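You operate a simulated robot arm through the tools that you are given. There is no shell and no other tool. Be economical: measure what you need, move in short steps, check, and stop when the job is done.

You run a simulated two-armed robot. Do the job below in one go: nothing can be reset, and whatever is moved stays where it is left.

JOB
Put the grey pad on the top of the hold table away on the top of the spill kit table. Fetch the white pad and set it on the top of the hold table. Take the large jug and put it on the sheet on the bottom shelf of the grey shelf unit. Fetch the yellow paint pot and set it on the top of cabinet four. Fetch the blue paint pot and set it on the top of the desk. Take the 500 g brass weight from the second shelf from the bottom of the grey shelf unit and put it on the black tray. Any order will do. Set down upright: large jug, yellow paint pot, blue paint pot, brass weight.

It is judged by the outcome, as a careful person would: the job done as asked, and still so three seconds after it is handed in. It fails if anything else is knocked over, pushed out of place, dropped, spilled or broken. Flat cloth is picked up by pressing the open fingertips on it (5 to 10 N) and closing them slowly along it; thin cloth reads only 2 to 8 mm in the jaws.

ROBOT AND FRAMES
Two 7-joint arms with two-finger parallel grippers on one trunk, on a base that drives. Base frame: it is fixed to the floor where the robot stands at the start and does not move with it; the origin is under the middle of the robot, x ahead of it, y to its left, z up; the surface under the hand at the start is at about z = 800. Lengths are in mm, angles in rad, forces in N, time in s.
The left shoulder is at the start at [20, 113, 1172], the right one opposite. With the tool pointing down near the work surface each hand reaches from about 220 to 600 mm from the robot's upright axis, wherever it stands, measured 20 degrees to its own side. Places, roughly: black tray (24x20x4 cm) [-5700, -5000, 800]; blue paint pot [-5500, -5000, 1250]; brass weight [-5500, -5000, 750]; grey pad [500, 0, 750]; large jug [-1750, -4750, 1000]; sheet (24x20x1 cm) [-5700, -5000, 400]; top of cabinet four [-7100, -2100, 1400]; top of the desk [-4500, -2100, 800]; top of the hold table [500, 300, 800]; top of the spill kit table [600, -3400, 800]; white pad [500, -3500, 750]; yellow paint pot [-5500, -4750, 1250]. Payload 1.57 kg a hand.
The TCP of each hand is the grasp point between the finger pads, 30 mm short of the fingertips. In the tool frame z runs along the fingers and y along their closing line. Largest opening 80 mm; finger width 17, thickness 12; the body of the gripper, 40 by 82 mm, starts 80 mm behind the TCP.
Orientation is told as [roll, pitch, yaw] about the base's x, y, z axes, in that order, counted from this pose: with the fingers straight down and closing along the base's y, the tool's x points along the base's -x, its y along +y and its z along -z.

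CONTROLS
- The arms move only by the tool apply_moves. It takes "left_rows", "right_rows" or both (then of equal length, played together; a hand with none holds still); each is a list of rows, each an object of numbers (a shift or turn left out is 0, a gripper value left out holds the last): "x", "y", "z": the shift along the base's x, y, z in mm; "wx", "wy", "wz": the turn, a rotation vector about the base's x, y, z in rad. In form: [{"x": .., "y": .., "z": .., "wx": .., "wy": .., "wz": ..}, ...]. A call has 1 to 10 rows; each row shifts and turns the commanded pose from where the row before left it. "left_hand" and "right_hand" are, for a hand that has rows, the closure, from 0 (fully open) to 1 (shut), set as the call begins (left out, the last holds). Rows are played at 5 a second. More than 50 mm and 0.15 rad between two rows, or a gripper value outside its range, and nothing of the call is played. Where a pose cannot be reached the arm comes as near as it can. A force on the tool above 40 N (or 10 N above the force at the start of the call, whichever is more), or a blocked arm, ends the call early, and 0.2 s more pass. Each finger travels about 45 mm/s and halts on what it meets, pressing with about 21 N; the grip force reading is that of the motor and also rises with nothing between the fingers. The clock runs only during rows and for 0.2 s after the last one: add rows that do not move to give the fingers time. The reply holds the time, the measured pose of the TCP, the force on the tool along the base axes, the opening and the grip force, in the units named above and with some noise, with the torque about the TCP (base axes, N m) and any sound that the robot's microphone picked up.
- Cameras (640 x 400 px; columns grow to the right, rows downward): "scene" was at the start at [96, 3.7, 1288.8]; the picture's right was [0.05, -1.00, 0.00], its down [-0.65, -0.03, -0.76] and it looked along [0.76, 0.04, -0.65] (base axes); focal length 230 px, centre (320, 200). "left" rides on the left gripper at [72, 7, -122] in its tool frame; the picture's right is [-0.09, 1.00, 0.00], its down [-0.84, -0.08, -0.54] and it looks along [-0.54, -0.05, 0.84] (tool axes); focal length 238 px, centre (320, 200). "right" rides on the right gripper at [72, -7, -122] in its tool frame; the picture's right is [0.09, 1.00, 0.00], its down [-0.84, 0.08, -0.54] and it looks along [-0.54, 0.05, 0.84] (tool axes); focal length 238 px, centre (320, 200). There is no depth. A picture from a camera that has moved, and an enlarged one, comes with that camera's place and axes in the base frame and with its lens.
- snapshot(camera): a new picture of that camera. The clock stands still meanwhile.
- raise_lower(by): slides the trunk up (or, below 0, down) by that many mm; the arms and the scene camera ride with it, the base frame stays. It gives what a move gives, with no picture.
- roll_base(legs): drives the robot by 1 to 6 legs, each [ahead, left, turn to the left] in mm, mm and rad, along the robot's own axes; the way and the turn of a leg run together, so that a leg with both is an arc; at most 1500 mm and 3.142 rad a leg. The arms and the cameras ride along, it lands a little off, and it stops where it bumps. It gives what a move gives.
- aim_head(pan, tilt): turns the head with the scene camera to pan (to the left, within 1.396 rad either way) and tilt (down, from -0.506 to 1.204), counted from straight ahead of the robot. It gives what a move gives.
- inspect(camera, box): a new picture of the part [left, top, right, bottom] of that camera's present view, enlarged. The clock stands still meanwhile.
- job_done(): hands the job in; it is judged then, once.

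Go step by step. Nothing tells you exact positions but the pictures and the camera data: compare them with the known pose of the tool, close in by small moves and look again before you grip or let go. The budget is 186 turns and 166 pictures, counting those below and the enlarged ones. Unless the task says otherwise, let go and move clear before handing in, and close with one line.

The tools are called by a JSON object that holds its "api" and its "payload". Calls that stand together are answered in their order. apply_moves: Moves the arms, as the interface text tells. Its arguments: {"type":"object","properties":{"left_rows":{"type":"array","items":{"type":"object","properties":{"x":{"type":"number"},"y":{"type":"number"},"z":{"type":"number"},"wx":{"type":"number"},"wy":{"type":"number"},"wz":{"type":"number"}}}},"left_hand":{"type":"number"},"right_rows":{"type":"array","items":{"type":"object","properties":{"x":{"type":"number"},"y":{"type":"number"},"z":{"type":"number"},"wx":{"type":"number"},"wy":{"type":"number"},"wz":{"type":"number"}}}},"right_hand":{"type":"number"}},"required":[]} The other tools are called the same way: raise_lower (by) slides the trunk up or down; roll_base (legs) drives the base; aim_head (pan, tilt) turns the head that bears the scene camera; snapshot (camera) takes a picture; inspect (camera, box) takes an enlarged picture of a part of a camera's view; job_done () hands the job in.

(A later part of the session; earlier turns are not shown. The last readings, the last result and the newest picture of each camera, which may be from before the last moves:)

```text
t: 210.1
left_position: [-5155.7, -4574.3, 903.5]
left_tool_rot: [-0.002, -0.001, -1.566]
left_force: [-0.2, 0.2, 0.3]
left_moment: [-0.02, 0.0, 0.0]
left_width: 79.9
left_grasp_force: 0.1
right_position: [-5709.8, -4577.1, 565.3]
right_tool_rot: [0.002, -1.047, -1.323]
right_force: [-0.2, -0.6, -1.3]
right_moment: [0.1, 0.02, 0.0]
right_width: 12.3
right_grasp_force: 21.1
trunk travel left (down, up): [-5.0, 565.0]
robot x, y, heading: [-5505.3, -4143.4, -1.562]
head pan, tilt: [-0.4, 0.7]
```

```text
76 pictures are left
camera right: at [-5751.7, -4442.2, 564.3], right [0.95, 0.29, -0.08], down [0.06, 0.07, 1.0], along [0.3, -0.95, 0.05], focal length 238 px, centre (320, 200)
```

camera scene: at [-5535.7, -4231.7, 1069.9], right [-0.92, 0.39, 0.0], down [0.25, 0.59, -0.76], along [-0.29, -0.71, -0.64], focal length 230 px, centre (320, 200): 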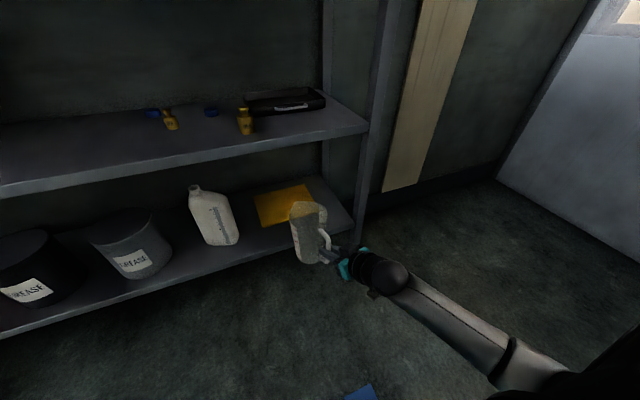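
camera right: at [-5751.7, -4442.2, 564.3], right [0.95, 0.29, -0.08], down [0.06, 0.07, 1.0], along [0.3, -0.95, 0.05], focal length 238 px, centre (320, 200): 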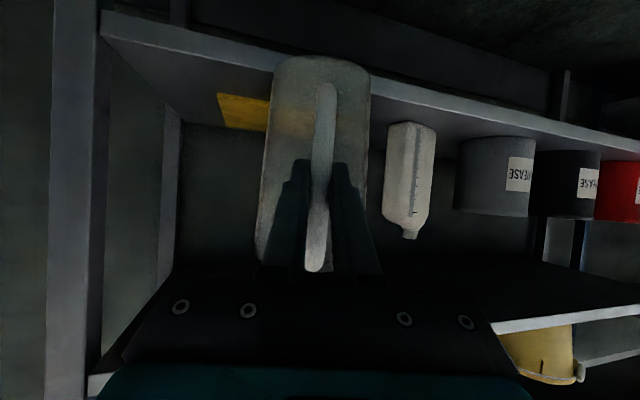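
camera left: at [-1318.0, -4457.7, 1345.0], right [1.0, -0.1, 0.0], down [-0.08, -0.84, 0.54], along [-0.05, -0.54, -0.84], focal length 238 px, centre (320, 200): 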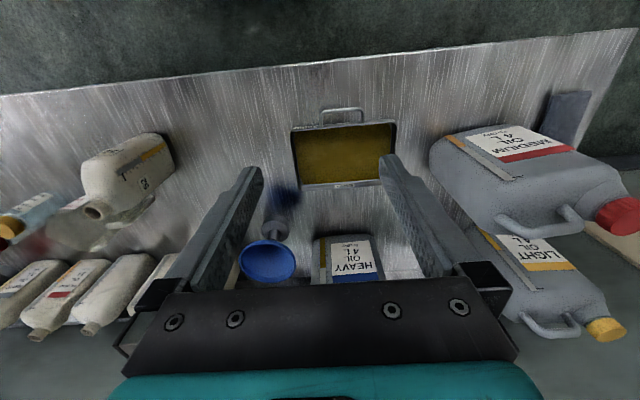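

Jug is at shelf height with margin; sheet centre is about (−5686, −4990). Extending the arm, then driving forward gently.

{"api": "apply_moves", "payload": {"right_rows": [{"x": 3, "z": 12, "y": -10}, {"y": -30}, {"y": -30}, {"y": -20}, {}]}}

{"api": "snapshot", "payload": {"camera": "scene"}}

```text
t: 211.3
left_position: [-5156.5, -4573.6, 903.8]
left_tool_rot: [0.0, -0.001, -1.566]
left_force: [-0.1, -0.2, 0.2]
left_moment: [0.0, 0.01, 0.0]
left_width: 79.9
left_grasp_force: 0.1
right_position: [-5706.5, -4668.0, 576.3]
right_tool_rot: [0.004, -1.045, -1.323]
right_force: [0.9, -0.7, -1.7]
right_moment: [0.14, 0.01, 0.0]
right_width: 11.8
right_grasp_force: 20.9
trunk travel left (down, up): [-5.0, 565.0]
robot x, y, heading: [-5503.3, -4142.7, -1.563]
head pan, tilt: [-0.4, 0.7]
```

```text
75 pictures are left
camera scene: at [-5535.7, -4231.7, 1069.9], right [-0.92, 0.39, 0.0], down [0.25, 0.59, -0.76], along [-0.29, -0.71, -0.64], focal length 230 px, centre (320, 200)
```

scene: 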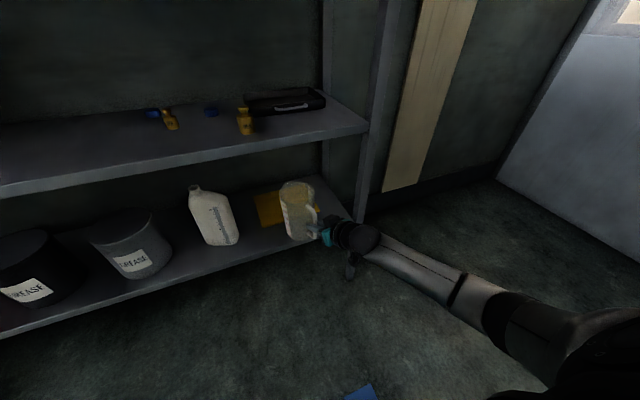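

{"api": "apply_moves", "payload": {"left_rows": [{"y": 40}, {"y": 40}, {"y": 40}, {"y": 30}, {}]}}

{"api": "roll_base", "payload": {"legs": [[205, 0, 0]]}}

{"api": "snapshot", "payload": {"camera": "scene"}}

{"api": "snapshot", "payload": {"camera": "right"}}

```text
t: 212.5
left_position: [-5157.0, -4422.3, 903.3]
left_tool_rot: [-0.001, -0.002, -1.566]
left_force: [-0.2, 0.3, -1.3]
left_moment: [-0.06, -0.02, -0.01]
left_width: 80.3
left_grasp_force: 0.0
right_position: [-5706.2, -4667.2, 576.8]
right_tool_rot: [0.004, -1.046, -1.323]
right_force: [0.2, 0.6, -0.7]
right_moment: [0.1, 0.0, 0.0]
right_width: 12.1
right_grasp_force: 21.1
trunk travel left (down, up): [-5.0, 565.0]
robot x, y, heading: [-5499.2, -4143.5, -1.562]
head pan, tilt: [-0.4, 0.7]
```

```text
t: 214.1
left_position: [-5152.7, -4622.8, 905.1]
left_tool_rot: [-0.002, -0.002, -1.563]
left_force: [-0.9, -0.8, -0.6]
left_moment: [-0.01, 0.01, -0.01]
left_width: 80.1
left_grasp_force: 0.0
right_position: [-5703.4, -4870.2, 577.9]
right_tool_rot: [0.004, -1.045, -1.32]
right_force: [-0.6, 0.9, -1.6]
right_moment: [0.11, 0.02, -0.02]
right_width: 11.9
right_grasp_force: 21.1
trunk travel left (down, up): [-5.0, 565.0]
robot x, y, heading: [-5507.7, -4345.9, -1.566]
head pan, tilt: [-0.4, 0.7]
```

```text
74 pictures are left
camera scene: at [-5534.2, -4433.1, 1069.9], right [-0.92, 0.38, 0.0], down [0.25, 0.6, -0.76], along [-0.29, -0.71, -0.64], focal length 230 px, centre (320, 200)
```

scene: 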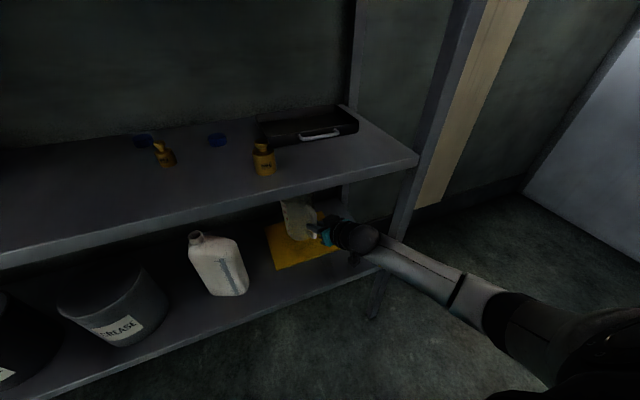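

```text
73 pictures are left
camera right: at [-5746.8, -4734.8, 575.8], right [0.95, 0.29, -0.08], down [0.06, 0.07, 1.0], along [0.3, -0.95, 0.05], focal length 238 px, centre (320, 200)
```

right: 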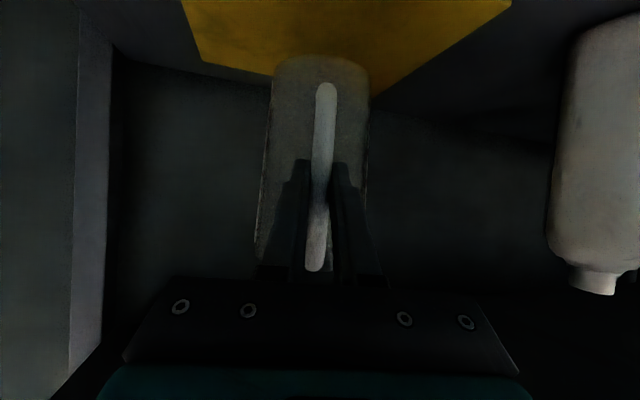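

{"api": "apply_moves", "payload": {"right_rows": [{"y": -15, "z": -10}, {"z": -12}, {"z": -8}, {"z": -5}, {}]}}

{"api": "inspect", "payload": {"camera": "scene", "box": [230, 170, 390, 290]}}

```text
t: 215.3
left_position: [-5154.5, -4623.3, 903.6]
left_tool_rot: [-0.003, -0.001, -1.562]
left_force: [0.6, -0.3, 0.7]
left_moment: [0.01, 0.0, -0.02]
left_width: 80.0
left_grasp_force: 0.0
right_position: [-5703.7, -4884.3, 541.1]
right_tool_rot: [0.003, -1.045, -1.319]
right_force: [0.5, -0.4, -1.0]
right_moment: [0.09, 0.02, 0.02]
right_width: 11.9
right_grasp_force: 21.2
trunk travel left (down, up): [-5.0, 565.0]
robot x, y, heading: [-5503.2, -4342.6, -1.561]
head pan, tilt: [-0.4, 0.7]
```

```text
3.33 times, centred on (310, 230) of scene
camera zoom: at [-5534.2, -4433.2, 1069.9], right [-0.92, 0.38, 0.0], down [0.25, 0.6, -0.76], along [-0.29, -0.71, -0.64], focal length 768 px, centre (353, 100)
```

zoom: 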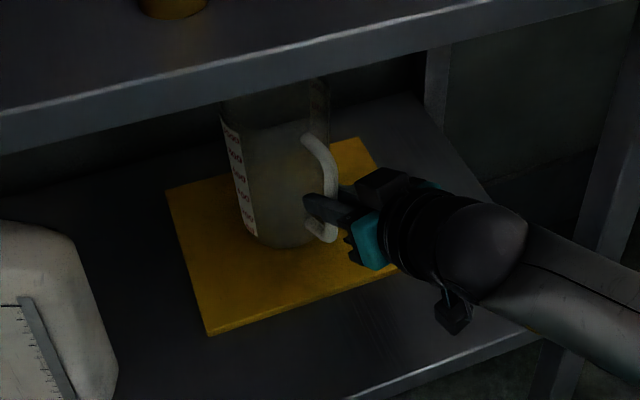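

{"api": "apply_moves", "payload": {"right_rows": [{"z": -4}, {"z": -4}, {"z": -3}, {}]}}

```text
t: 216.3
left_position: [-5153.6, -4623.9, 905.1]
left_tool_rot: [-0.001, -0.002, -1.562]
left_force: [0.0, -0.6, 0.4]
left_moment: [0.04, -0.01, 0.01]
left_width: 79.9
left_grasp_force: 0.1
right_position: [-5704.6, -4886.5, 535.0]
right_tool_rot: [0.001, -1.054, -1.319]
right_force: [-0.6, 4.5, 17.3]
right_moment: [-0.46, -0.07, -0.02]
right_width: 12.2
right_grasp_force: 21.2
trunk travel left (down, up): [-5.0, 565.0]
robot x, y, heading: [-5504.1, -4343.6, -1.562]
head pan, tilt: [-0.4, 0.7]
```

Contact with the sheet (17 N). I ease up slightly, open, and withdraw along the tool axis.

{"api": "apply_moves", "payload": {"right_rows": [{"z": 3}, {}]}}

{"api": "apply_moves", "payload": {"right_rows": [{}, {}, {}, {"x": -4, "y": 18, "z": 10}, {"x": -6, "y": 25, "z": 14}, {"x": -6, "y": 26, "z": 14}, {"x": -6, "y": 26, "z": 14}, {}], "right_hand": 0.35}}

{"api": "inspect", "payload": {"camera": "scene", "box": [230, 170, 390, 290]}}

```text
t: 216.9
left_position: [-5154.1, -4623.6, 903.7]
left_tool_rot: [-0.002, -0.001, -1.562]
left_force: [0.0, -0.6, 0.1]
left_moment: [0.03, 0.01, -0.02]
left_width: 80.2
left_grasp_force: 0.0
right_position: [-5703.0, -4883.8, 533.3]
right_tool_rot: [0.003, -1.043, -1.32]
right_force: [0.2, -2.4, 4.8]
right_moment: [-0.52, -0.03, -0.03]
right_width: 12.2
right_grasp_force: 20.5
trunk travel left (down, up): [-5.0, 565.0]
robot x, y, heading: [-5502.6, -4341.6, -1.559]
head pan, tilt: [-0.4, 0.7]
```

```text
t: 218.7
left_position: [-5155.0, -4623.4, 904.5]
left_tool_rot: [-0.003, -0.002, -1.561]
left_force: [-0.9, 0.4, 0.9]
left_moment: [0.0, 0.0, 0.0]
left_width: 79.8
left_grasp_force: 0.1
right_position: [-5724.0, -4790.7, 588.5]
right_tool_rot: [0.004, -1.045, -1.319]
right_force: [-0.2, -0.4, 0.3]
right_moment: [-0.02, 0.02, 0.01]
right_width: 51.9
right_grasp_force: 0.0
trunk travel left (down, up): [-5.0, 565.0]
robot x, y, heading: [-5506.9, -4343.7, -1.561]
head pan, tilt: [-0.4, 0.7]
```

```text
3.33 times, centred on (310, 230) of scene
camera zoom: at [-5534.2, -4433.0, 1069.9], right [-0.92, 0.38, 0.0], down [0.25, 0.6, -0.77], along [-0.29, -0.71, -0.64], focal length 768 px, centre (353, 100)
```

zoom: 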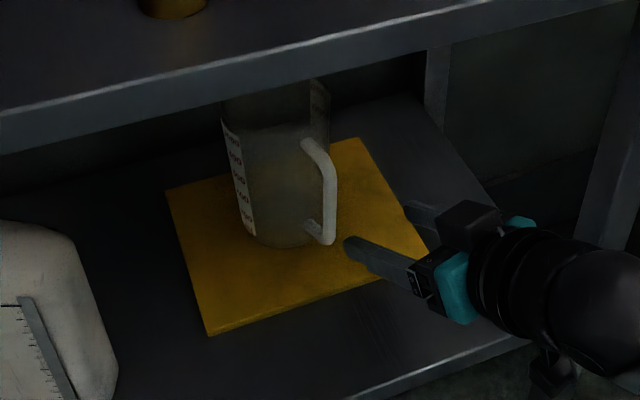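

The jug stands on the sheet. Now I back out and look at the weights on the second shelf.

{"api": "roll_base", "payload": {"legs": [[-230, 0, 0]]}}

{"api": "raise_lower", "payload": {"by": 320}}

{"api": "snapshot", "payload": {"camera": "scene"}}

{"api": "inspect", "payload": {"camera": "scene", "box": [120, 160, 400, 340]}}

```text
t: 220.4
left_position: [-5157.3, -4397.1, 904.0]
left_tool_rot: [-0.001, -0.003, -1.568]
left_force: [-0.3, 0.5, 0.2]
left_moment: [0.01, 0.02, 0.02]
left_width: 79.9
left_grasp_force: 0.0
right_position: [-5727.3, -4561.6, 590.1]
right_tool_rot: [0.004, -1.045, -1.324]
right_force: [0.2, 0.2, -0.5]
right_moment: [-0.01, -0.01, -0.01]
right_width: 51.9
right_grasp_force: 0.0
trunk travel left (down, up): [-5.0, 565.0]
robot x, y, heading: [-5504.6, -4117.9, -1.569]
head pan, tilt: [-0.4, 0.7]
```

```text
t: 223.6
left_position: [-5156.6, -4397.2, 1223.5]
left_tool_rot: [-0.002, -0.001, -1.567]
left_force: [-0.3, 0.3, -0.7]
left_moment: [0.01, 0.0, 0.05]
left_width: 80.1
left_grasp_force: 0.1
right_position: [-5727.3, -4560.7, 907.9]
right_tool_rot: [0.004, -1.045, -1.324]
right_force: [0.0, -0.4, -0.1]
right_moment: [0.01, 0.0, 0.0]
right_width: 52.2
right_grasp_force: 0.0
trunk travel left (down, up): [-325.0, 245.0]
robot x, y, heading: [-5503.6, -4119.2, -1.563]
head pan, tilt: [-0.4, 0.7]
```

```text
70 pictures are left
camera scene: at [-5535.8, -4204.9, 1389.8], right [-0.92, 0.39, 0.0], down [0.25, 0.59, -0.76], along [-0.3, -0.71, -0.64], focal length 230 px, centre (320, 200)
```

scene: 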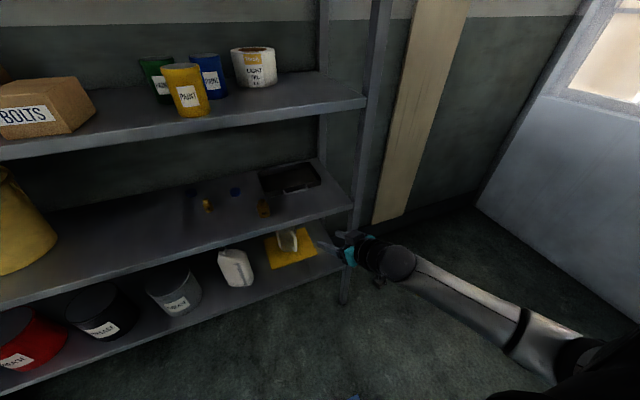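

```text
2.22 times, centred on (260, 250) of scene
camera zoom: at [-5535.8, -4204.9, 1389.8], right [-0.92, 0.39, 0.0], down [0.25, 0.59, -0.76], along [-0.3, -0.71, -0.64], focal length 512 px, centre (453, 89)
```

zoom: 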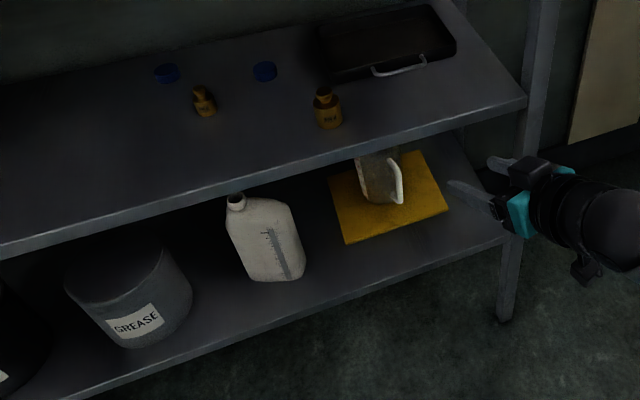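

{"api": "inspect", "payload": {"camera": "scene", "box": [180, 160, 340, 230]}}

{"api": "inspect", "payload": {"camera": "scene", "box": [195, 185, 285, 225]}}

{"api": "snapshot", "payload": {"camera": "right"}}

```text
4.00 times, centred on (260, 195) of scene
camera zoom: at [-5535.8, -4204.9, 1389.8], right [-0.92, 0.39, 0.0], down [0.25, 0.59, -0.76], along [-0.3, -0.71, -0.64], focal length 922 px, centre (560, 220)
```

zoom: 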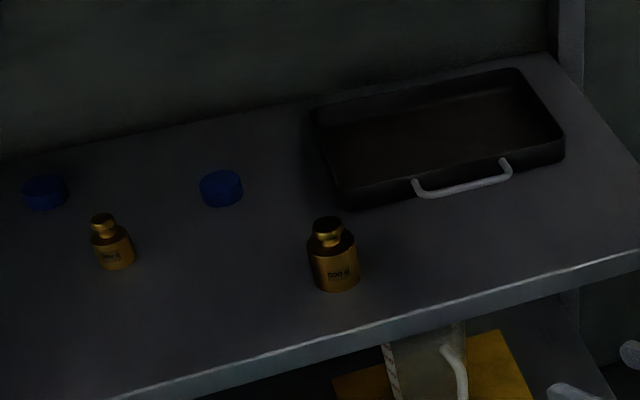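

```text
7.11 times, centred on (240, 205) of scene
camera zoom: at [-5535.8, -4204.9, 1389.8], right [-0.92, 0.39, 0.0], down [0.25, 0.59, -0.76], along [-0.3, -0.71, -0.64], focal length 1639 px, centre (889, 164)
```

zoom: 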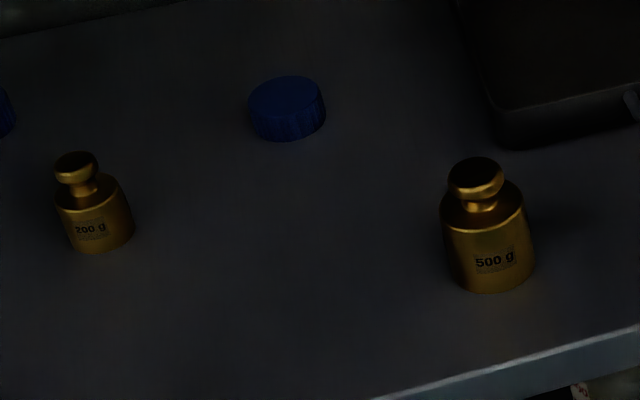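

```text
66 pictures are left
camera right: at [-5770.3, -4425.8, 908.0], right [0.95, 0.29, -0.08], down [0.06, 0.07, 1.0], along [0.29, -0.95, 0.05], focal length 238 px, centre (320, 200)
```

right: 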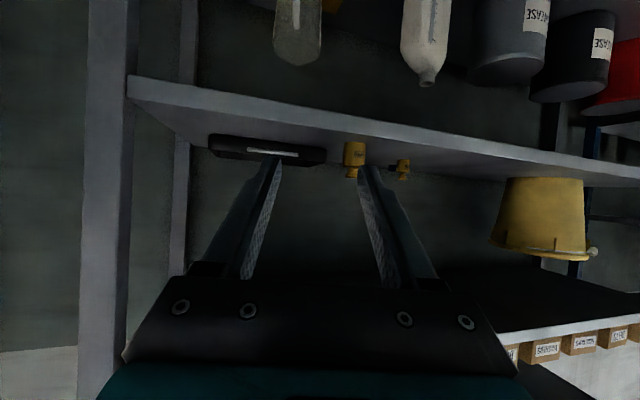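

The right one is the 500 g weight, at about (−5585, −4842) with shelf top z≈815; the tray spans x −5848…−5617, front at y≈−4940. I'll set the tool to a 45° tilt and drive closer.

{"api": "apply_moves", "payload": {"right_rows": [{"z": 20, "wx": 0.127, "wy": 0.032}, {"z": 20, "wx": 0.127, "wy": 0.032}, {"y": 30}, {}], "right_hand": 0}}

{"api": "roll_base", "payload": {"legs": [[200, 65, 0]]}}

{"api": "snapshot", "payload": {"camera": "right"}}

{"api": "snapshot", "payload": {"camera": "scene"}}

```text
t: 224.6
left_position: [-5155.8, -4396.2, 1222.3]
left_tool_rot: [-0.004, -0.001, -1.569]
left_force: [-1.0, 0.5, 0.0]
left_moment: [-0.03, -0.01, 0.01]
left_width: 80.0
left_grasp_force: 0.0
right_position: [-5725.3, -4531.9, 948.6]
right_tool_rot: [0.002, -0.783, -1.323]
right_force: [0.2, -0.3, -0.7]
right_moment: [-0.01, 0.04, 0.0]
right_width: 80.0
right_grasp_force: 0.0
trunk travel left (down, up): [-325.0, 245.0]
robot x, y, heading: [-5502.8, -4117.9, -1.565]
head pan, tilt: [-0.4, 0.7]
```

```text
t: 226.3
left_position: [-5090.6, -4598.4, 1223.3]
left_tool_rot: [-0.001, -0.002, -1.569]
left_force: [-0.4, -0.1, -0.5]
left_moment: [0.0, 0.02, -0.02]
left_width: 79.6
left_grasp_force: 0.1
right_position: [-5661.1, -4731.3, 948.7]
right_tool_rot: [0.005, -0.782, -1.325]
right_force: [0.9, -0.1, 0.1]
right_moment: [-0.04, 0.0, 0.0]
right_width: 80.1
right_grasp_force: 0.1
trunk travel left (down, up): [-325.0, 245.0]
robot x, y, heading: [-5438.7, -4314.9, -1.57]
head pan, tilt: [-0.4, 0.7]
```

```text
65 pictures are left
camera right: at [-5702.6, -4601.0, 985.4], right [0.95, 0.31, -0.06], down [0.12, -0.19, 0.97], along [0.29, -0.93, -0.22], focal length 238 px, centre (320, 200)
```

right: 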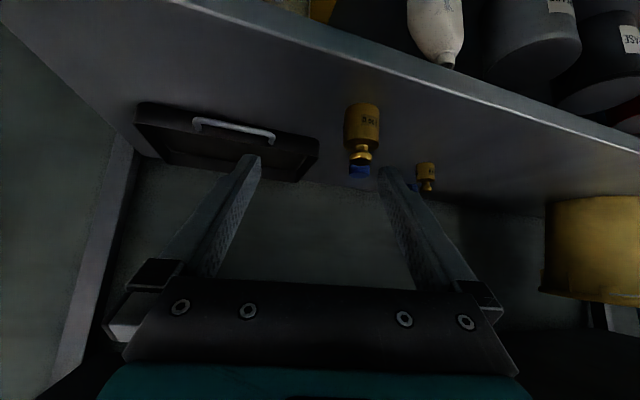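

```text
64 pictures are left
camera scene: at [-5469.5, -4405.6, 1389.8], right [-0.92, 0.39, 0.0], down [0.25, 0.59, -0.76], along [-0.3, -0.7, -0.64], focal length 230 px, centre (320, 200)
```

scene: 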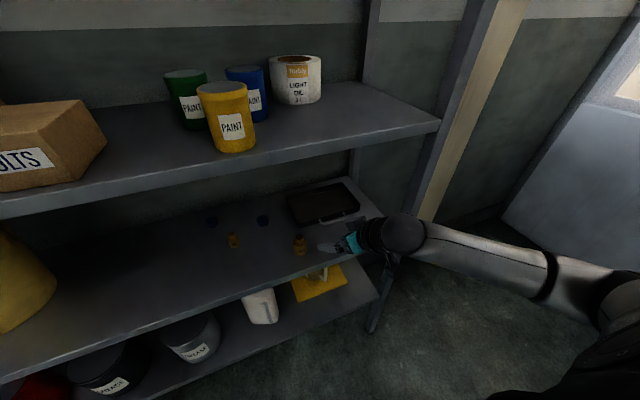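

{"api": "apply_moves", "payload": {"right_rows": [{"x": 30, "y": -20}, {"x": 32, "y": -18, "z": -14}, {"y": -10, "z": -20}, {}]}}

{"api": "snapshot", "payload": {"camera": "right"}}

```text
t: 227.3
left_position: [-5091.2, -4597.2, 1223.6]
left_tool_rot: [-0.001, 0.001, -1.569]
left_force: [0.4, 0.3, 0.0]
left_moment: [0.02, 0.01, -0.01]
left_width: 80.3
left_grasp_force: 0.0
right_position: [-5599.3, -4778.5, 915.6]
right_tool_rot: [0.004, -0.784, -1.324]
right_force: [-0.2, 0.3, -0.5]
right_moment: [0.0, 0.0, -0.01]
right_width: 79.9
right_grasp_force: 0.0
trunk travel left (down, up): [-325.0, 245.0]
robot x, y, heading: [-5437.8, -4318.7, -1.568]
head pan, tilt: [-0.4, 0.7]
```

```text
63 pictures are left
camera right: at [-5640.6, -4647.5, 950.7], right [0.95, 0.31, -0.06], down [0.12, -0.18, 0.97], along [0.29, -0.93, -0.21], focal length 238 px, centre (320, 200)
```

right: 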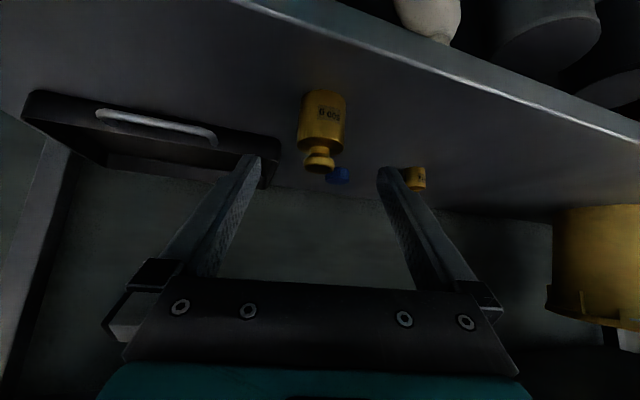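

Aligned. Advancing along the tool axis onto the weight.

{"api": "apply_moves", "payload": {"right_rows": [{"x": 5, "y": -21, "z": -21}, {"x": 5, "y": -21, "z": -21}, {"x": 4, "y": -15, "z": -15}, {"x": 1, "y": -6, "z": -6}, {}]}}

{"api": "snapshot", "payload": {"camera": "right"}}

{"api": "inspect", "payload": {"camera": "scene", "box": [240, 190, 400, 300]}}

```text
t: 228.5
left_position: [-5091.5, -4597.1, 1224.4]
left_tool_rot: [-0.003, -0.001, -1.569]
left_force: [0.6, 1.3, 0.4]
left_moment: [-0.05, -0.02, 0.01]
left_width: 80.1
left_grasp_force: 0.1
right_position: [-5581.9, -4843.1, 851.4]
right_tool_rot: [0.004, -0.783, -1.325]
right_force: [0.2, -0.3, -0.2]
right_moment: [-0.05, 0.02, 0.01]
right_width: 79.9
right_grasp_force: 0.0
trunk travel left (down, up): [-325.0, 245.0]
robot x, y, heading: [-5440.0, -4316.7, -1.571]
head pan, tilt: [-0.4, 0.7]
```

```text
62 pictures are left
camera right: at [-5624.6, -4712.5, 887.6], right [0.95, 0.31, -0.06], down [0.12, -0.19, 0.97], along [0.29, -0.93, -0.21], focal length 238 px, centre (320, 200)
```

right: 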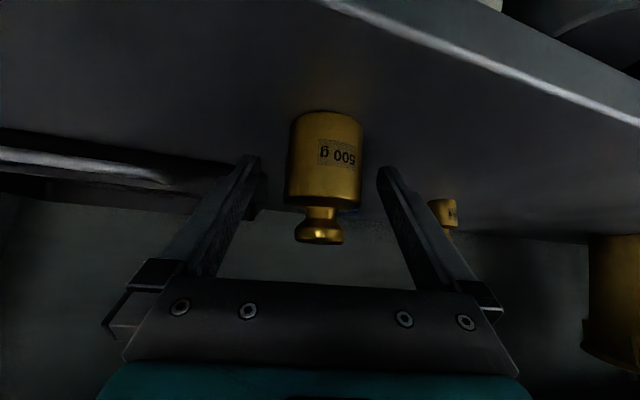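

```text
3.64 times, centred on (320, 245) of scene
camera zoom: at [-5469.8, -4404.7, 1389.9], right [-0.92, 0.39, 0.0], down [0.25, 0.59, -0.76], along [-0.3, -0.71, -0.64], focal length 838 px, centre (320, 36)
```

zoom: 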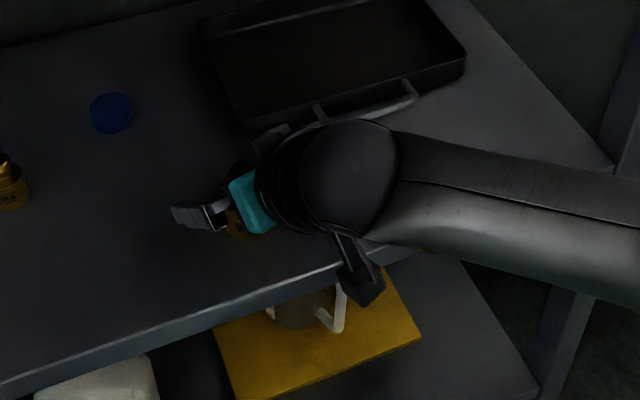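

{"api": "apply_moves", "payload": {"right_rows": [{"x": -3}, {}, {}, {}, {}, {}], "right_hand": 1}}

{"api": "apply_moves", "payload": {"right_rows": [{"z": 4}, {"z": 8}, {"z": 12}, {"z": 16}, {"z": 20}, {"z": 20}, {}]}}

{"api": "snapshot", "payload": {"camera": "right"}}

```text
t: 229.9
left_position: [-5091.1, -4596.8, 1223.8]
left_tool_rot: [0.0, -0.001, -1.57]
left_force: [0.1, 0.9, -0.3]
left_moment: [0.01, 0.01, 0.03]
left_width: 80.1
left_grasp_force: 0.0
right_position: [-5585.9, -4843.3, 852.5]
right_tool_rot: [0.005, -0.783, -1.325]
right_force: [1.5, 0.0, 0.0]
right_moment: [-0.05, 0.01, 0.02]
right_width: 39.7
right_grasp_force: 21.2
trunk travel left (down, up): [-325.0, 245.0]
robot x, y, heading: [-5438.9, -4314.0, -1.565]
head pan, tilt: [-0.4, 0.7]
```

```text
t: 231.5
left_position: [-5091.2, -4598.3, 1224.3]
left_tool_rot: [-0.002, -0.002, -1.568]
left_force: [-0.7, -0.4, 0.4]
left_moment: [-0.01, 0.01, 0.0]
left_width: 79.8
left_grasp_force: 0.1
right_position: [-5587.7, -4841.3, 933.6]
right_tool_rot: [0.003, -0.781, -1.328]
right_force: [-0.3, 0.2, -4.2]
right_moment: [-0.03, 0.0, 0.01]
right_width: 39.4
right_grasp_force: 21.0
trunk travel left (down, up): [-325.0, 245.0]
robot x, y, heading: [-5439.1, -4314.9, -1.567]
head pan, tilt: [-0.4, 0.7]
```

```text
60 pictures are left
camera right: at [-5630.0, -4711.4, 969.4], right [0.95, 0.31, -0.06], down [0.12, -0.19, 0.97], along [0.29, -0.93, -0.22], focal length 238 px, centre (320, 200)
```

right: 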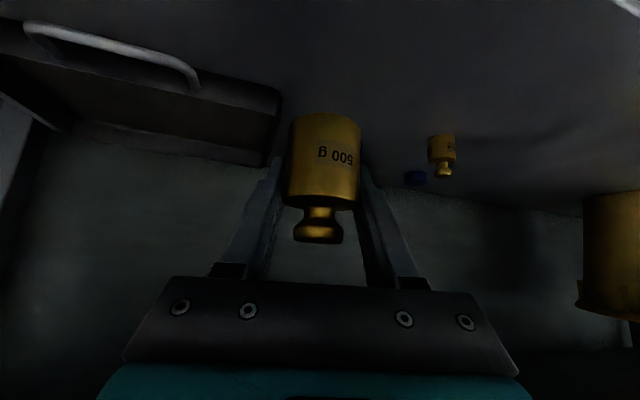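

Lifted. I'll raise a bit, drive 100 mm closer (left hand pulled back), then move over the tray.

{"api": "apply_moves", "payload": {"right_rows": [{"x": -20, "z": 10}, {"x": -30}, {"x": -30}, {"x": -20}, {}], "left_rows": [{"y": 30}, {"y": 30}, {"y": 20}, {}, {}]}}

{"api": "roll_base", "payload": {"legs": [[100, 0, 0]]}}

{"api": "snapshot", "payload": {"camera": "scene"}}

{"api": "snapshot", "payload": {"camera": "right"}}

```text
t: 232.7
left_position: [-5116.7, -4550.6, 1217.5]
left_tool_rot: [-0.003, -0.001, -1.568]
left_force: [1.5, 0.6, 0.0]
left_moment: [0.02, -0.01, -0.01]
left_width: 80.2
left_grasp_force: 0.0
left hand out of reach, approached as far as the arm can: row 1, 2, 3
right_position: [-5684.9, -4843.2, 941.1]
right_tool_rot: [0.004, -0.783, -1.326]
right_force: [0.4, 0.5, -4.6]
right_moment: [-0.07, -0.03, -0.01]
right_width: 39.5
right_grasp_force: 21.0
trunk travel left (down, up): [-325.0, 245.0]
robot x, y, heading: [-5438.8, -4315.5, -1.574]
head pan, tilt: [-0.4, 0.7]
```

```text
t: 233.8
left_position: [-5117.0, -4649.9, 1218.3]
left_tool_rot: [-0.003, 0.0, -1.567]
left_force: [0.5, 0.2, -0.6]
left_moment: [0.05, -0.02, 0.04]
left_width: 80.1
left_grasp_force: 0.0
right_position: [-5685.0, -4941.9, 942.8]
right_tool_rot: [0.007, -0.78, -1.323]
right_force: [0.3, -0.5, -5.9]
right_moment: [-0.07, -0.04, -0.06]
right_width: 39.4
right_grasp_force: 21.0
trunk travel left (down, up): [-325.0, 245.0]
robot x, y, heading: [-5439.5, -4414.2, -1.568]
head pan, tilt: [-0.4, 0.7]
```

```text
59 pictures are left
camera scene: at [-5469.4, -4506.3, 1389.7], right [-0.92, 0.39, 0.0], down [0.25, 0.6, -0.76], along [-0.29, -0.7, -0.65], focal length 230 px, centre (320, 200)
```

scene: 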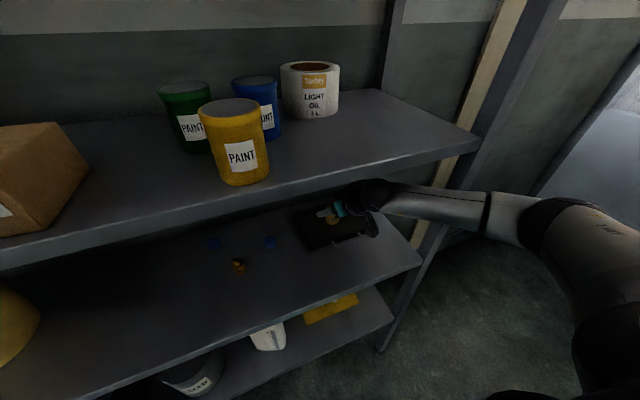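

```text
58 pictures are left
camera right: at [-5726.8, -4813.0, 977.8], right [0.95, 0.31, -0.06], down [0.12, -0.19, 0.97], along [0.29, -0.93, -0.22], focal length 238 px, centre (320, 200)
```

right: 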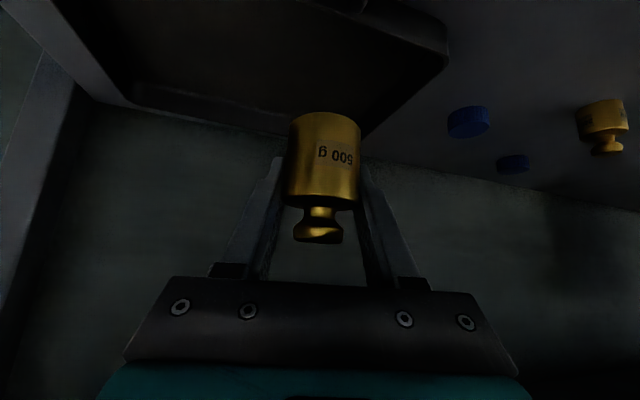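

The hand is over the tray's front. I lower a little (staying clear of the upper shelf), then move further in over the tray.

{"api": "apply_moves", "payload": {"right_rows": [{"z": -15}, {"z": -12}, {"y": -15, "z": -3}, {"y": -20}, {"y": -15}, {}]}}

{"api": "inspect", "payload": {"camera": "scene", "box": [240, 160, 440, 290]}}

{"api": "snapshot", "payload": {"camera": "right"}}

```text
t: 235.2
left_position: [-5116.3, -4647.8, 1218.1]
left_tool_rot: [-0.001, -0.003, -1.565]
left_force: [0.6, -0.3, -0.1]
left_moment: [-0.03, -0.02, 0.0]
left_width: 80.1
left_grasp_force: 0.1
right_position: [-5683.7, -4992.3, 911.8]
right_tool_rot: [0.004, -0.78, -1.324]
right_force: [0.4, 0.2, -5.3]
right_moment: [-0.06, -0.06, 0.02]
right_width: 39.6
right_grasp_force: 20.4
trunk travel left (down, up): [-325.0, 245.0]
robot x, y, heading: [-5439.5, -4413.2, -1.569]
head pan, tilt: [-0.4, 0.7]
```

```text
3.08 times, centred on (340, 225) of scene
camera zoom: at [-5469.5, -4504.9, 1389.8], right [-0.92, 0.39, 0.0], down [0.25, 0.59, -0.76], along [-0.29, -0.71, -0.64], focal length 709 px, centre (258, 123)
```

zoom: 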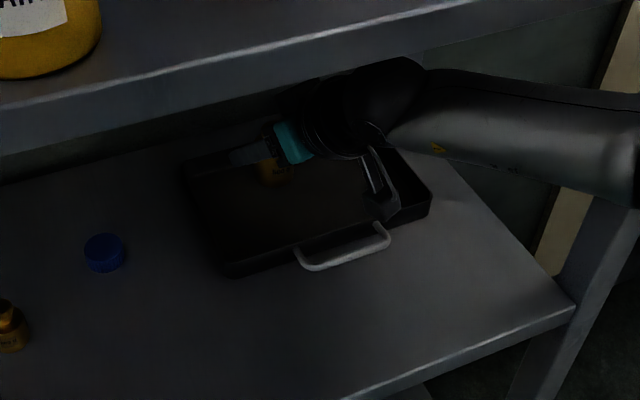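

```text
56 pictures are left
camera right: at [-5726.3, -4862.1, 947.7], right [0.95, 0.31, -0.06], down [0.13, -0.19, 0.97], along [0.29, -0.93, -0.22], focal length 238 px, centre (320, 200)
```

right: 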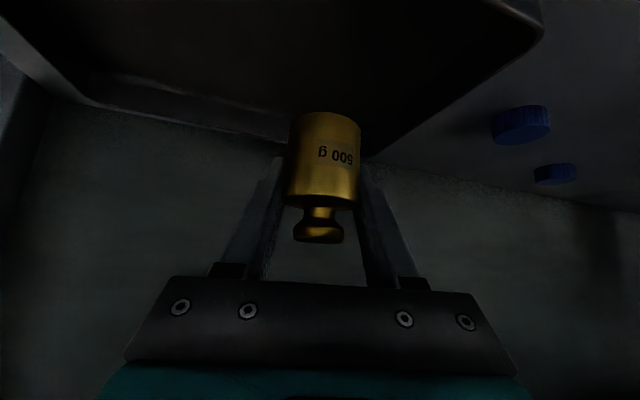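

{"api": "apply_moves", "payload": {"right_rows": [{"z": -20}, {"z": -18}, {"z": -8}, {}]}}

{"api": "apply_moves", "payload": {"right_rows": [{"z": -4}, {"z": -3}, {"z": -3}, {}]}}

{"api": "inspect", "payload": {"camera": "scene", "box": [240, 160, 440, 290]}}

```text
t: 236.2
left_position: [-5117.1, -4648.4, 1218.2]
left_tool_rot: [-0.001, -0.001, -1.566]
left_force: [0.6, 0.1, 0.2]
left_moment: [0.01, 0.0, -0.02]
left_width: 80.2
left_grasp_force: 0.1
right_position: [-5685.1, -4993.8, 866.5]
right_tool_rot: [0.003, -0.782, -1.323]
right_force: [-0.4, 0.4, -5.1]
right_moment: [-0.08, -0.07, 0.02]
right_width: 39.3
right_grasp_force: 20.8
trunk travel left (down, up): [-325.0, 245.0]
robot x, y, heading: [-5436.0, -4413.9, -1.572]
head pan, tilt: [-0.4, 0.7]
```

```text
t: 237.2
left_position: [-5117.2, -4648.1, 1219.1]
left_tool_rot: [-0.001, -0.003, -1.566]
left_force: [-1.0, 0.2, 0.3]
left_moment: [-0.01, -0.01, -0.02]
left_width: 80.1
left_grasp_force: 0.1
right_position: [-5684.5, -4993.0, 856.8]
right_tool_rot: [0.003, -0.783, -1.321]
right_force: [-0.4, -0.2, -4.8]
right_moment: [-0.04, 0.03, 0.01]
right_width: 39.3
right_grasp_force: 21.2
trunk travel left (down, up): [-325.0, 245.0]
robot x, y, heading: [-5438.8, -4414.7, -1.57]
head pan, tilt: [-0.4, 0.7]
```

```text
3.08 times, centred on (340, 225) of scene
camera zoom: at [-5469.5, -4505.0, 1389.8], right [-0.92, 0.39, 0.0], down [0.25, 0.59, -0.76], along [-0.29, -0.71, -0.64], focal length 709 px, centre (258, 123)
```

zoom: 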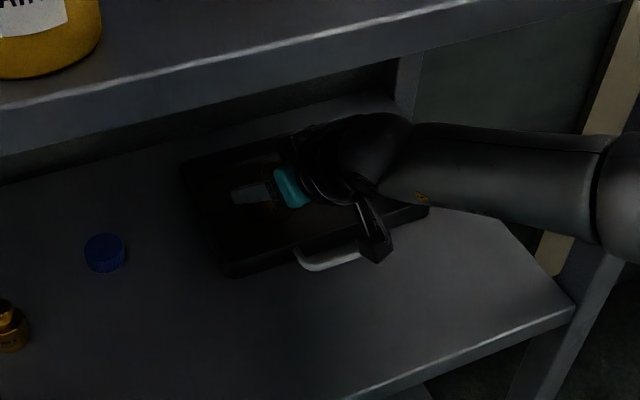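

{"api": "apply_moves", "payload": {"right_rows": [{"z": -2}, {"z": -2}, {"z": -2}, {}]}}

```text
t: 238.2
left_position: [-5115.9, -4647.0, 1217.8]
left_tool_rot: [-0.003, -0.004, -1.564]
left_force: [0.9, -0.5, 0.3]
left_moment: [-0.04, 0.02, 0.0]
left_width: 80.0
left_grasp_force: 0.0
right_position: [-5683.3, -4994.8, 854.4]
right_tool_rot: [0.005, -0.794, -1.323]
right_force: [-1.9, 2.1, 22.5]
right_moment: [0.17, 0.16, -0.01]
right_width: 39.2
right_grasp_force: 21.0
trunk travel left (down, up): [-325.0, 245.0]
robot x, y, heading: [-5436.9, -4414.8, -1.571]
head pan, tilt: [-0.4, 0.7]
```

Contact. Easing, releasing, retreating along the tool axis.

{"api": "apply_moves", "payload": {"right_rows": [{"z": 3}, {}]}}

{"api": "apply_moves", "payload": {"right_rows": [{}, {}, {}, {"x": -4, "y": 14, "z": 14}, {"x": -5, "y": 21, "z": 21}, {"x": -5, "y": 21, "z": 21}, {"y": 30, "z": 5}, {"y": 30}, {}], "right_hand": 0.15}}

{"api": "snapshot", "payload": {"camera": "right"}}

{"api": "inspect", "payload": {"camera": "scene", "box": [240, 160, 440, 290]}}

```text
t: 238.8
left_position: [-5116.3, -4647.8, 1218.5]
left_tool_rot: [-0.002, -0.002, -1.565]
left_force: [0.4, 1.0, 0.0]
left_moment: [0.01, -0.02, -0.01]
left_width: 80.1
left_grasp_force: 0.0
right_position: [-5683.6, -4994.4, 855.9]
right_tool_rot: [0.005, -0.787, -1.322]
right_force: [-0.4, -6.8, 11.4]
right_moment: [-0.37, 0.03, 0.02]
right_width: 39.5
right_grasp_force: 20.9
trunk travel left (down, up): [-325.0, 245.0]
robot x, y, heading: [-5437.1, -4416.2, -1.563]
head pan, tilt: [-0.4, 0.7]
```

```text
t: 240.8
left_position: [-5116.7, -4647.4, 1217.2]
left_tool_rot: [-0.003, -0.003, -1.566]
left_force: [-0.8, 0.9, 0.1]
left_moment: [-0.01, 0.01, 0.03]
left_width: 79.7
left_grasp_force: 0.0
right_position: [-5699.6, -4874.9, 914.0]
right_tool_rot: [0.004, -0.784, -1.322]
right_force: [0.1, 0.2, 0.0]
right_moment: [0.01, -0.03, 0.0]
right_width: 67.9
right_grasp_force: 0.0
trunk travel left (down, up): [-325.0, 245.0]
robot x, y, heading: [-5437.8, -4413.0, -1.57]
head pan, tilt: [-0.4, 0.7]
```

```text
54 pictures are left
camera right: at [-5741.5, -4744.0, 950.3], right [0.95, 0.31, -0.06], down [0.13, -0.19, 0.97], along [0.29, -0.93, -0.21], focal length 238 px, centre (320, 200)
```

right: 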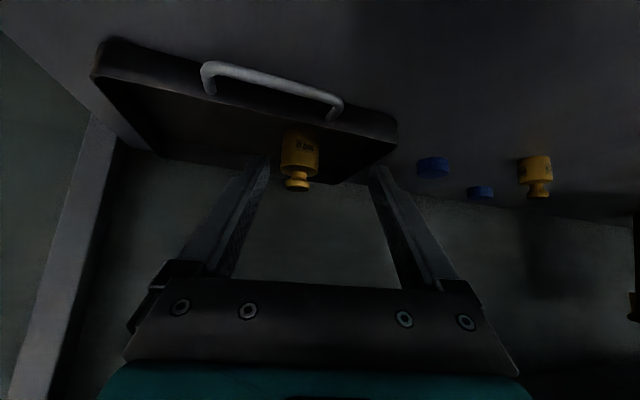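

```text
3.08 times, centred on (340, 225) of scene
camera zoom: at [-5469.2, -4504.8, 1389.9], right [-0.92, 0.39, 0.0], down [0.25, 0.59, -0.76], along [-0.29, -0.71, -0.64], focal length 709 px, centre (258, 123)
```

zoom: 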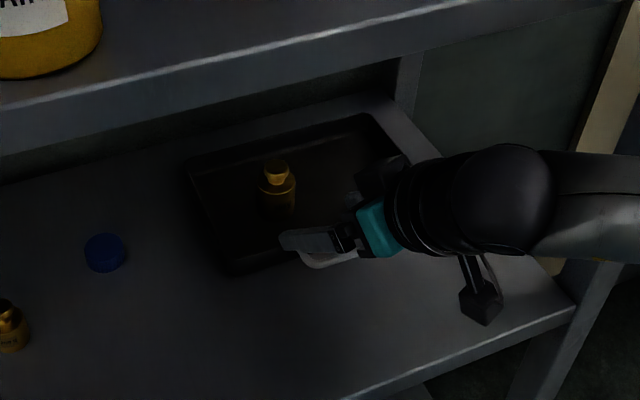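

The weight stands in the tray. Now the paint pots on the third shelf: back out, raise, and look.

{"api": "roll_base", "payload": {"legs": [[-280, 0, 0]]}}

{"api": "raise_lower", "payload": {"by": 245}}

{"api": "aim_head", "payload": {"pan": 0.0, "tilt": 0.6}}

{"api": "snapshot", "payload": {"camera": "scene"}}

{"api": "snapshot", "payload": {"camera": "right"}}

```text
t: 242.8
left_position: [-5117.3, -4373.8, 1219.5]
left_tool_rot: [-0.002, -0.001, -1.562]
left_force: [-0.3, -0.1, -0.2]
left_moment: [-0.06, 0.06, -0.04]
left_width: 79.7
left_grasp_force: 0.1
right_position: [-5699.2, -4602.6, 914.4]
right_tool_rot: [0.004, -0.784, -1.32]
right_force: [0.5, -0.5, -0.4]
right_moment: [-0.02, -0.01, -0.02]
right_width: 67.9
right_grasp_force: 0.0
trunk travel left (down, up): [-325.0, 245.0]
robot x, y, heading: [-5438.0, -4140.9, -1.562]
head pan, tilt: [-0.4, 0.7]
```

```text
t: 245.3
left_position: [-5117.3, -4373.2, 1462.9]
left_tool_rot: [-0.002, -0.001, -1.563]
left_force: [0.1, 0.2, -0.6]
left_moment: [0.0, 0.01, 0.02]
left_width: 80.1
left_grasp_force: 0.1
right_position: [-5698.1, -4603.2, 1158.5]
right_tool_rot: [0.004, -0.781, -1.32]
right_force: [-0.4, -0.5, -0.1]
right_moment: [0.01, -0.03, 0.04]
right_width: 67.8
right_grasp_force: 0.1
trunk travel left (down, up): [-570.0, 0.0]
robot x, y, heading: [-5442.2, -4142.3, -1.557]
head pan, tilt: [-0.4, 0.7]
```

```text
t: 246.2
left_position: [-5118.9, -4373.1, 1463.6]
left_tool_rot: [-0.002, -0.003, -1.561]
left_force: [0.7, 0.1, 0.0]
left_moment: [-0.02, -0.01, 0.03]
left_width: 79.8
left_grasp_force: 0.0
right_position: [-5699.7, -4603.5, 1159.0]
right_tool_rot: [0.004, -0.784, -1.318]
right_force: [-0.3, 0.4, 0.1]
right_moment: [0.01, 0.02, 0.01]
right_width: 67.9
right_grasp_force: 0.0
trunk travel left (down, up): [-570.0, 0.0]
robot x, y, heading: [-5440.0, -4142.6, -1.562]
head pan, tilt: [0.0, 0.6]
```

```text
52 pictures are left
camera scene: at [-5437.6, -4241.8, 1643.5], right [-1.0, -0.01, 0.0], down [0.0, 0.57, -0.82], along [0.01, -0.82, -0.57], focal length 230 px, centre (320, 200)
```

scene: 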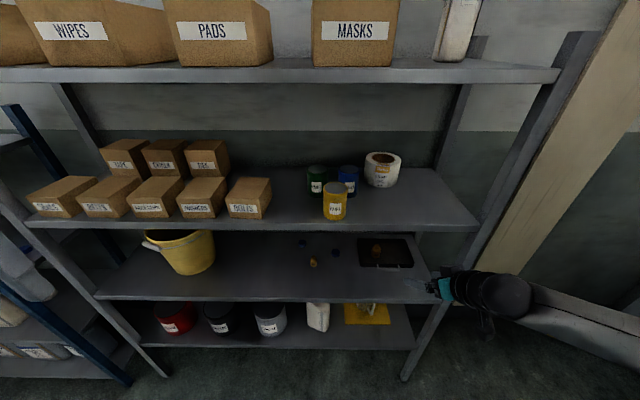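

```text
51 pictures are left
camera right: at [-5741.9, -4472.6, 1195.1], right [0.95, 0.31, -0.06], down [0.13, -0.19, 0.97], along [0.29, -0.93, -0.21], focal length 238 px, centre (320, 200)
```

right: 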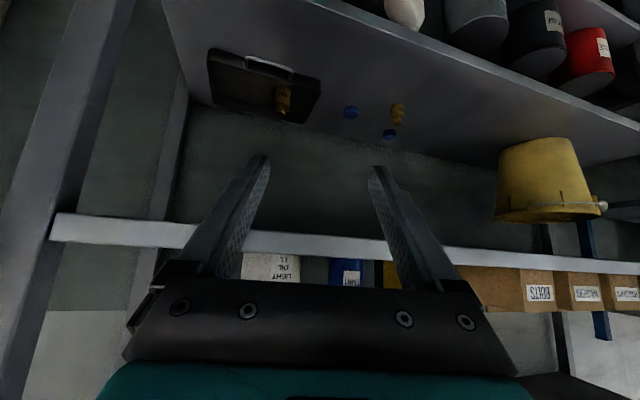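

{"api": "inspect", "payload": {"camera": "scene", "box": [280, 140, 420, 235]}}

```text
4.21 times, centred on (350, 188) of scene
camera zoom: at [-5437.6, -4241.8, 1643.5], right [-1.0, -0.01, 0.0], down [0.0, 0.57, -0.82], along [0.01, -0.82, -0.57], focal length 971 px, centre (194, 253)
```

zoom: 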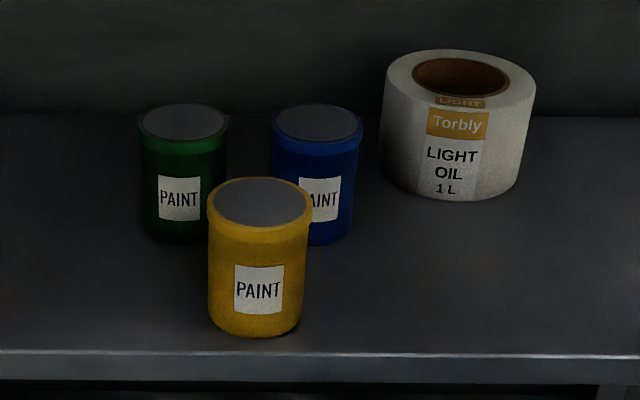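

Yellow pot centre ≈ (−5478, −4832), blue ≈ (−5534, −4955), shelf top z≈1180, pots ~73 mm wide and 103 tall. I'll take yellow with the right hand (60° tilt) below the rim; first raise and shift.

{"api": "apply_moves", "payload": {"right_rows": [{"z": 35, "wx": -0.127, "wy": -0.032}, {"z": 35, "wx": -0.127, "wy": -0.032}, {"z": 35, "y": 20}, {"z": 27, "x": 20}, {"x": 30}, {"x": 30}, {}], "right_hand": 0}}

{"api": "roll_base", "payload": {"legs": [[140, 115, -0.005]]}}

{"api": "snapshot", "payload": {"camera": "right"}}

```text
t: 247.8
left_position: [-5118.2, -4374.0, 1462.9]
left_tool_rot: [-0.002, -0.003, -1.563]
left_force: [-0.3, -0.1, -0.8]
left_moment: [-0.03, 0.02, 0.01]
left_width: 79.8
left_grasp_force: 0.0
right_position: [-5619.3, -4582.3, 1290.0]
right_tool_rot: [0.0, -1.046, -1.315]
right_force: [0.4, -0.5, -0.2]
right_moment: [0.01, 0.0, 0.01]
right_width: 80.0
right_grasp_force: 0.1
trunk travel left (down, up): [-570.0, 0.0]
robot x, y, heading: [-5441.2, -4141.9, -1.564]
head pan, tilt: [0.0, 0.6]
```

```text
t: 249.3
left_position: [-5002.3, -4513.2, 1464.6]
left_tool_rot: [-0.001, -0.001, -1.564]
left_force: [-0.5, 0.1, 0.3]
left_moment: [0.0, 0.02, 0.0]
left_width: 80.0
left_grasp_force: 0.0
right_position: [-5503.7, -4721.0, 1290.5]
right_tool_rot: [0.001, -1.044, -1.322]
right_force: [1.0, -0.5, 0.2]
right_moment: [0.0, -0.01, -0.01]
right_width: 80.0
right_grasp_force: 0.0
trunk travel left (down, up): [-570.0, 0.0]
robot x, y, heading: [-5326.8, -4278.1, -1.568]
head pan, tilt: [0.0, 0.6]
```

```text
49 pictures are left
camera right: at [-5547.0, -4586.0, 1289.4], right [0.95, 0.29, -0.08], down [0.06, 0.07, 1.0], along [0.3, -0.95, 0.04], focal length 238 px, centre (320, 200)
```

right: 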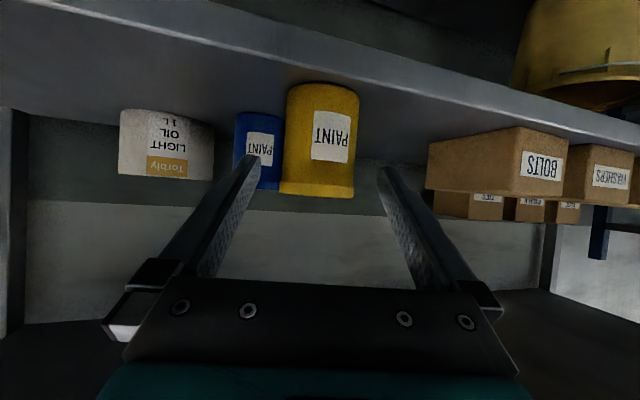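

{"api": "apply_moves", "payload": {"right_rows": [{"x": 8, "y": -17, "z": -12}, {"x": 5, "y": -17, "z": -10}, {"x": 4, "y": -16, "z": -10}, {}]}}

{"api": "snapshot", "payload": {"camera": "right"}}

{"api": "inspect", "payload": {"camera": "scene", "box": [280, 130, 480, 260]}}

```text
t: 250.3
left_position: [-5001.7, -4512.8, 1462.3]
left_tool_rot: [-0.003, -0.001, -1.565]
left_force: [0.0, -0.3, 0.1]
left_moment: [-0.01, 0.0, 0.01]
left_width: 79.9
left_grasp_force: 0.1
right_position: [-5486.4, -4770.8, 1256.8]
right_tool_rot: [-0.001, -1.047, -1.322]
right_force: [0.7, -0.1, 0.1]
right_moment: [-0.02, -0.02, -0.02]
right_width: 79.8
right_grasp_force: 0.0
trunk travel left (down, up): [-570.0, 0.0]
robot x, y, heading: [-5322.8, -4280.2, -1.568]
head pan, tilt: [0.0, 0.6]
```

```text
48 pictures are left
camera right: at [-5529.3, -4635.4, 1257.4], right [0.95, 0.29, -0.08], down [0.06, 0.07, 1.0], along [0.3, -0.95, 0.05], focal length 238 px, centre (320, 200)
```

right: 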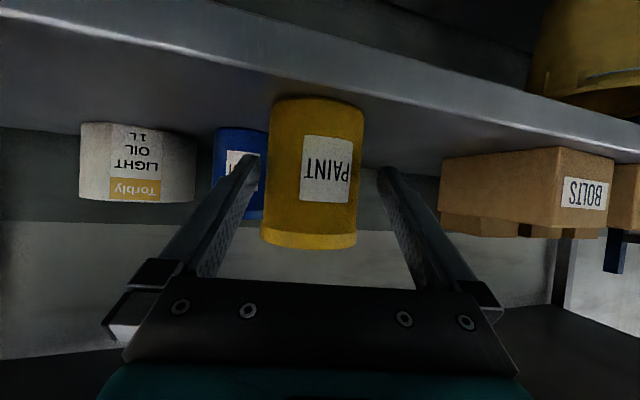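

```text
3.08 times, centred on (380, 195) of scene
camera zoom: at [-5322.0, -4379.7, 1643.5], right [-1.0, 0.0, 0.0], down [0.0, 0.56, -0.83], along [0.0, -0.83, -0.56], focal length 709 px, centre (135, 215)
```

zoom: 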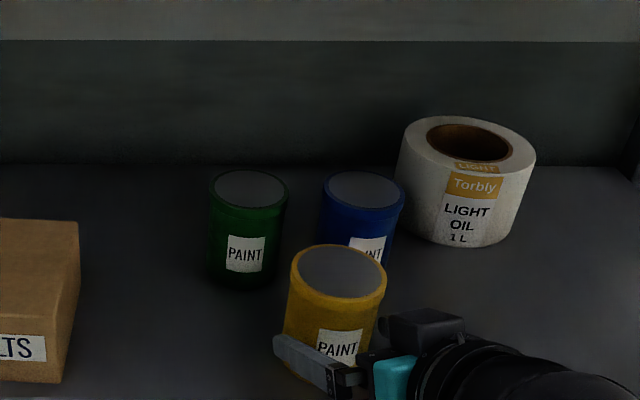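

Pot centre ≈ (−5480, −4817), gap is tight but workable. Nudging laterally and advancing slowly.

{"api": "apply_moves", "payload": {"right_rows": [{"x": -4, "y": -1}, {"x": 4, "y": -15, "z": -8}, {"x": 3, "y": -15, "z": -8}, {"x": 3, "y": -14, "z": -7}, {}]}}

{"api": "snapshot", "payload": {"camera": "right"}}

```text
t: 251.5
left_position: [-5001.9, -4512.4, 1462.8]
left_tool_rot: [-0.002, -0.001, -1.566]
left_force: [-0.1, 0.5, 0.3]
left_moment: [0.02, 0.0, 0.01]
left_width: 79.9
left_grasp_force: 0.0
right_position: [-5481.4, -4816.0, 1234.3]
right_tool_rot: [-0.001, -1.046, -1.32]
right_force: [0.8, -0.6, -0.6]
right_moment: [-0.01, -0.02, -0.04]
right_width: 79.8
right_grasp_force: 0.0
trunk travel left (down, up): [-570.0, 0.0]
robot x, y, heading: [-5323.8, -4283.6, -1.568]
head pan, tilt: [0.0, 0.6]
```

```text
46 pictures are left
camera right: at [-5524.9, -4680.0, 1234.7], right [0.95, 0.29, -0.08], down [0.06, 0.07, 1.0], along [0.3, -0.95, 0.05], focal length 238 px, centre (320, 200)
```

right: 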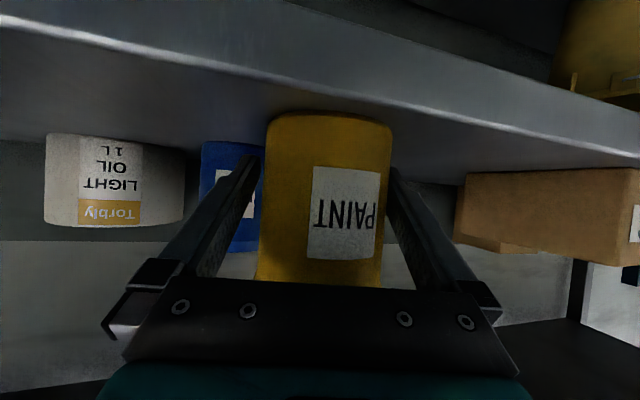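

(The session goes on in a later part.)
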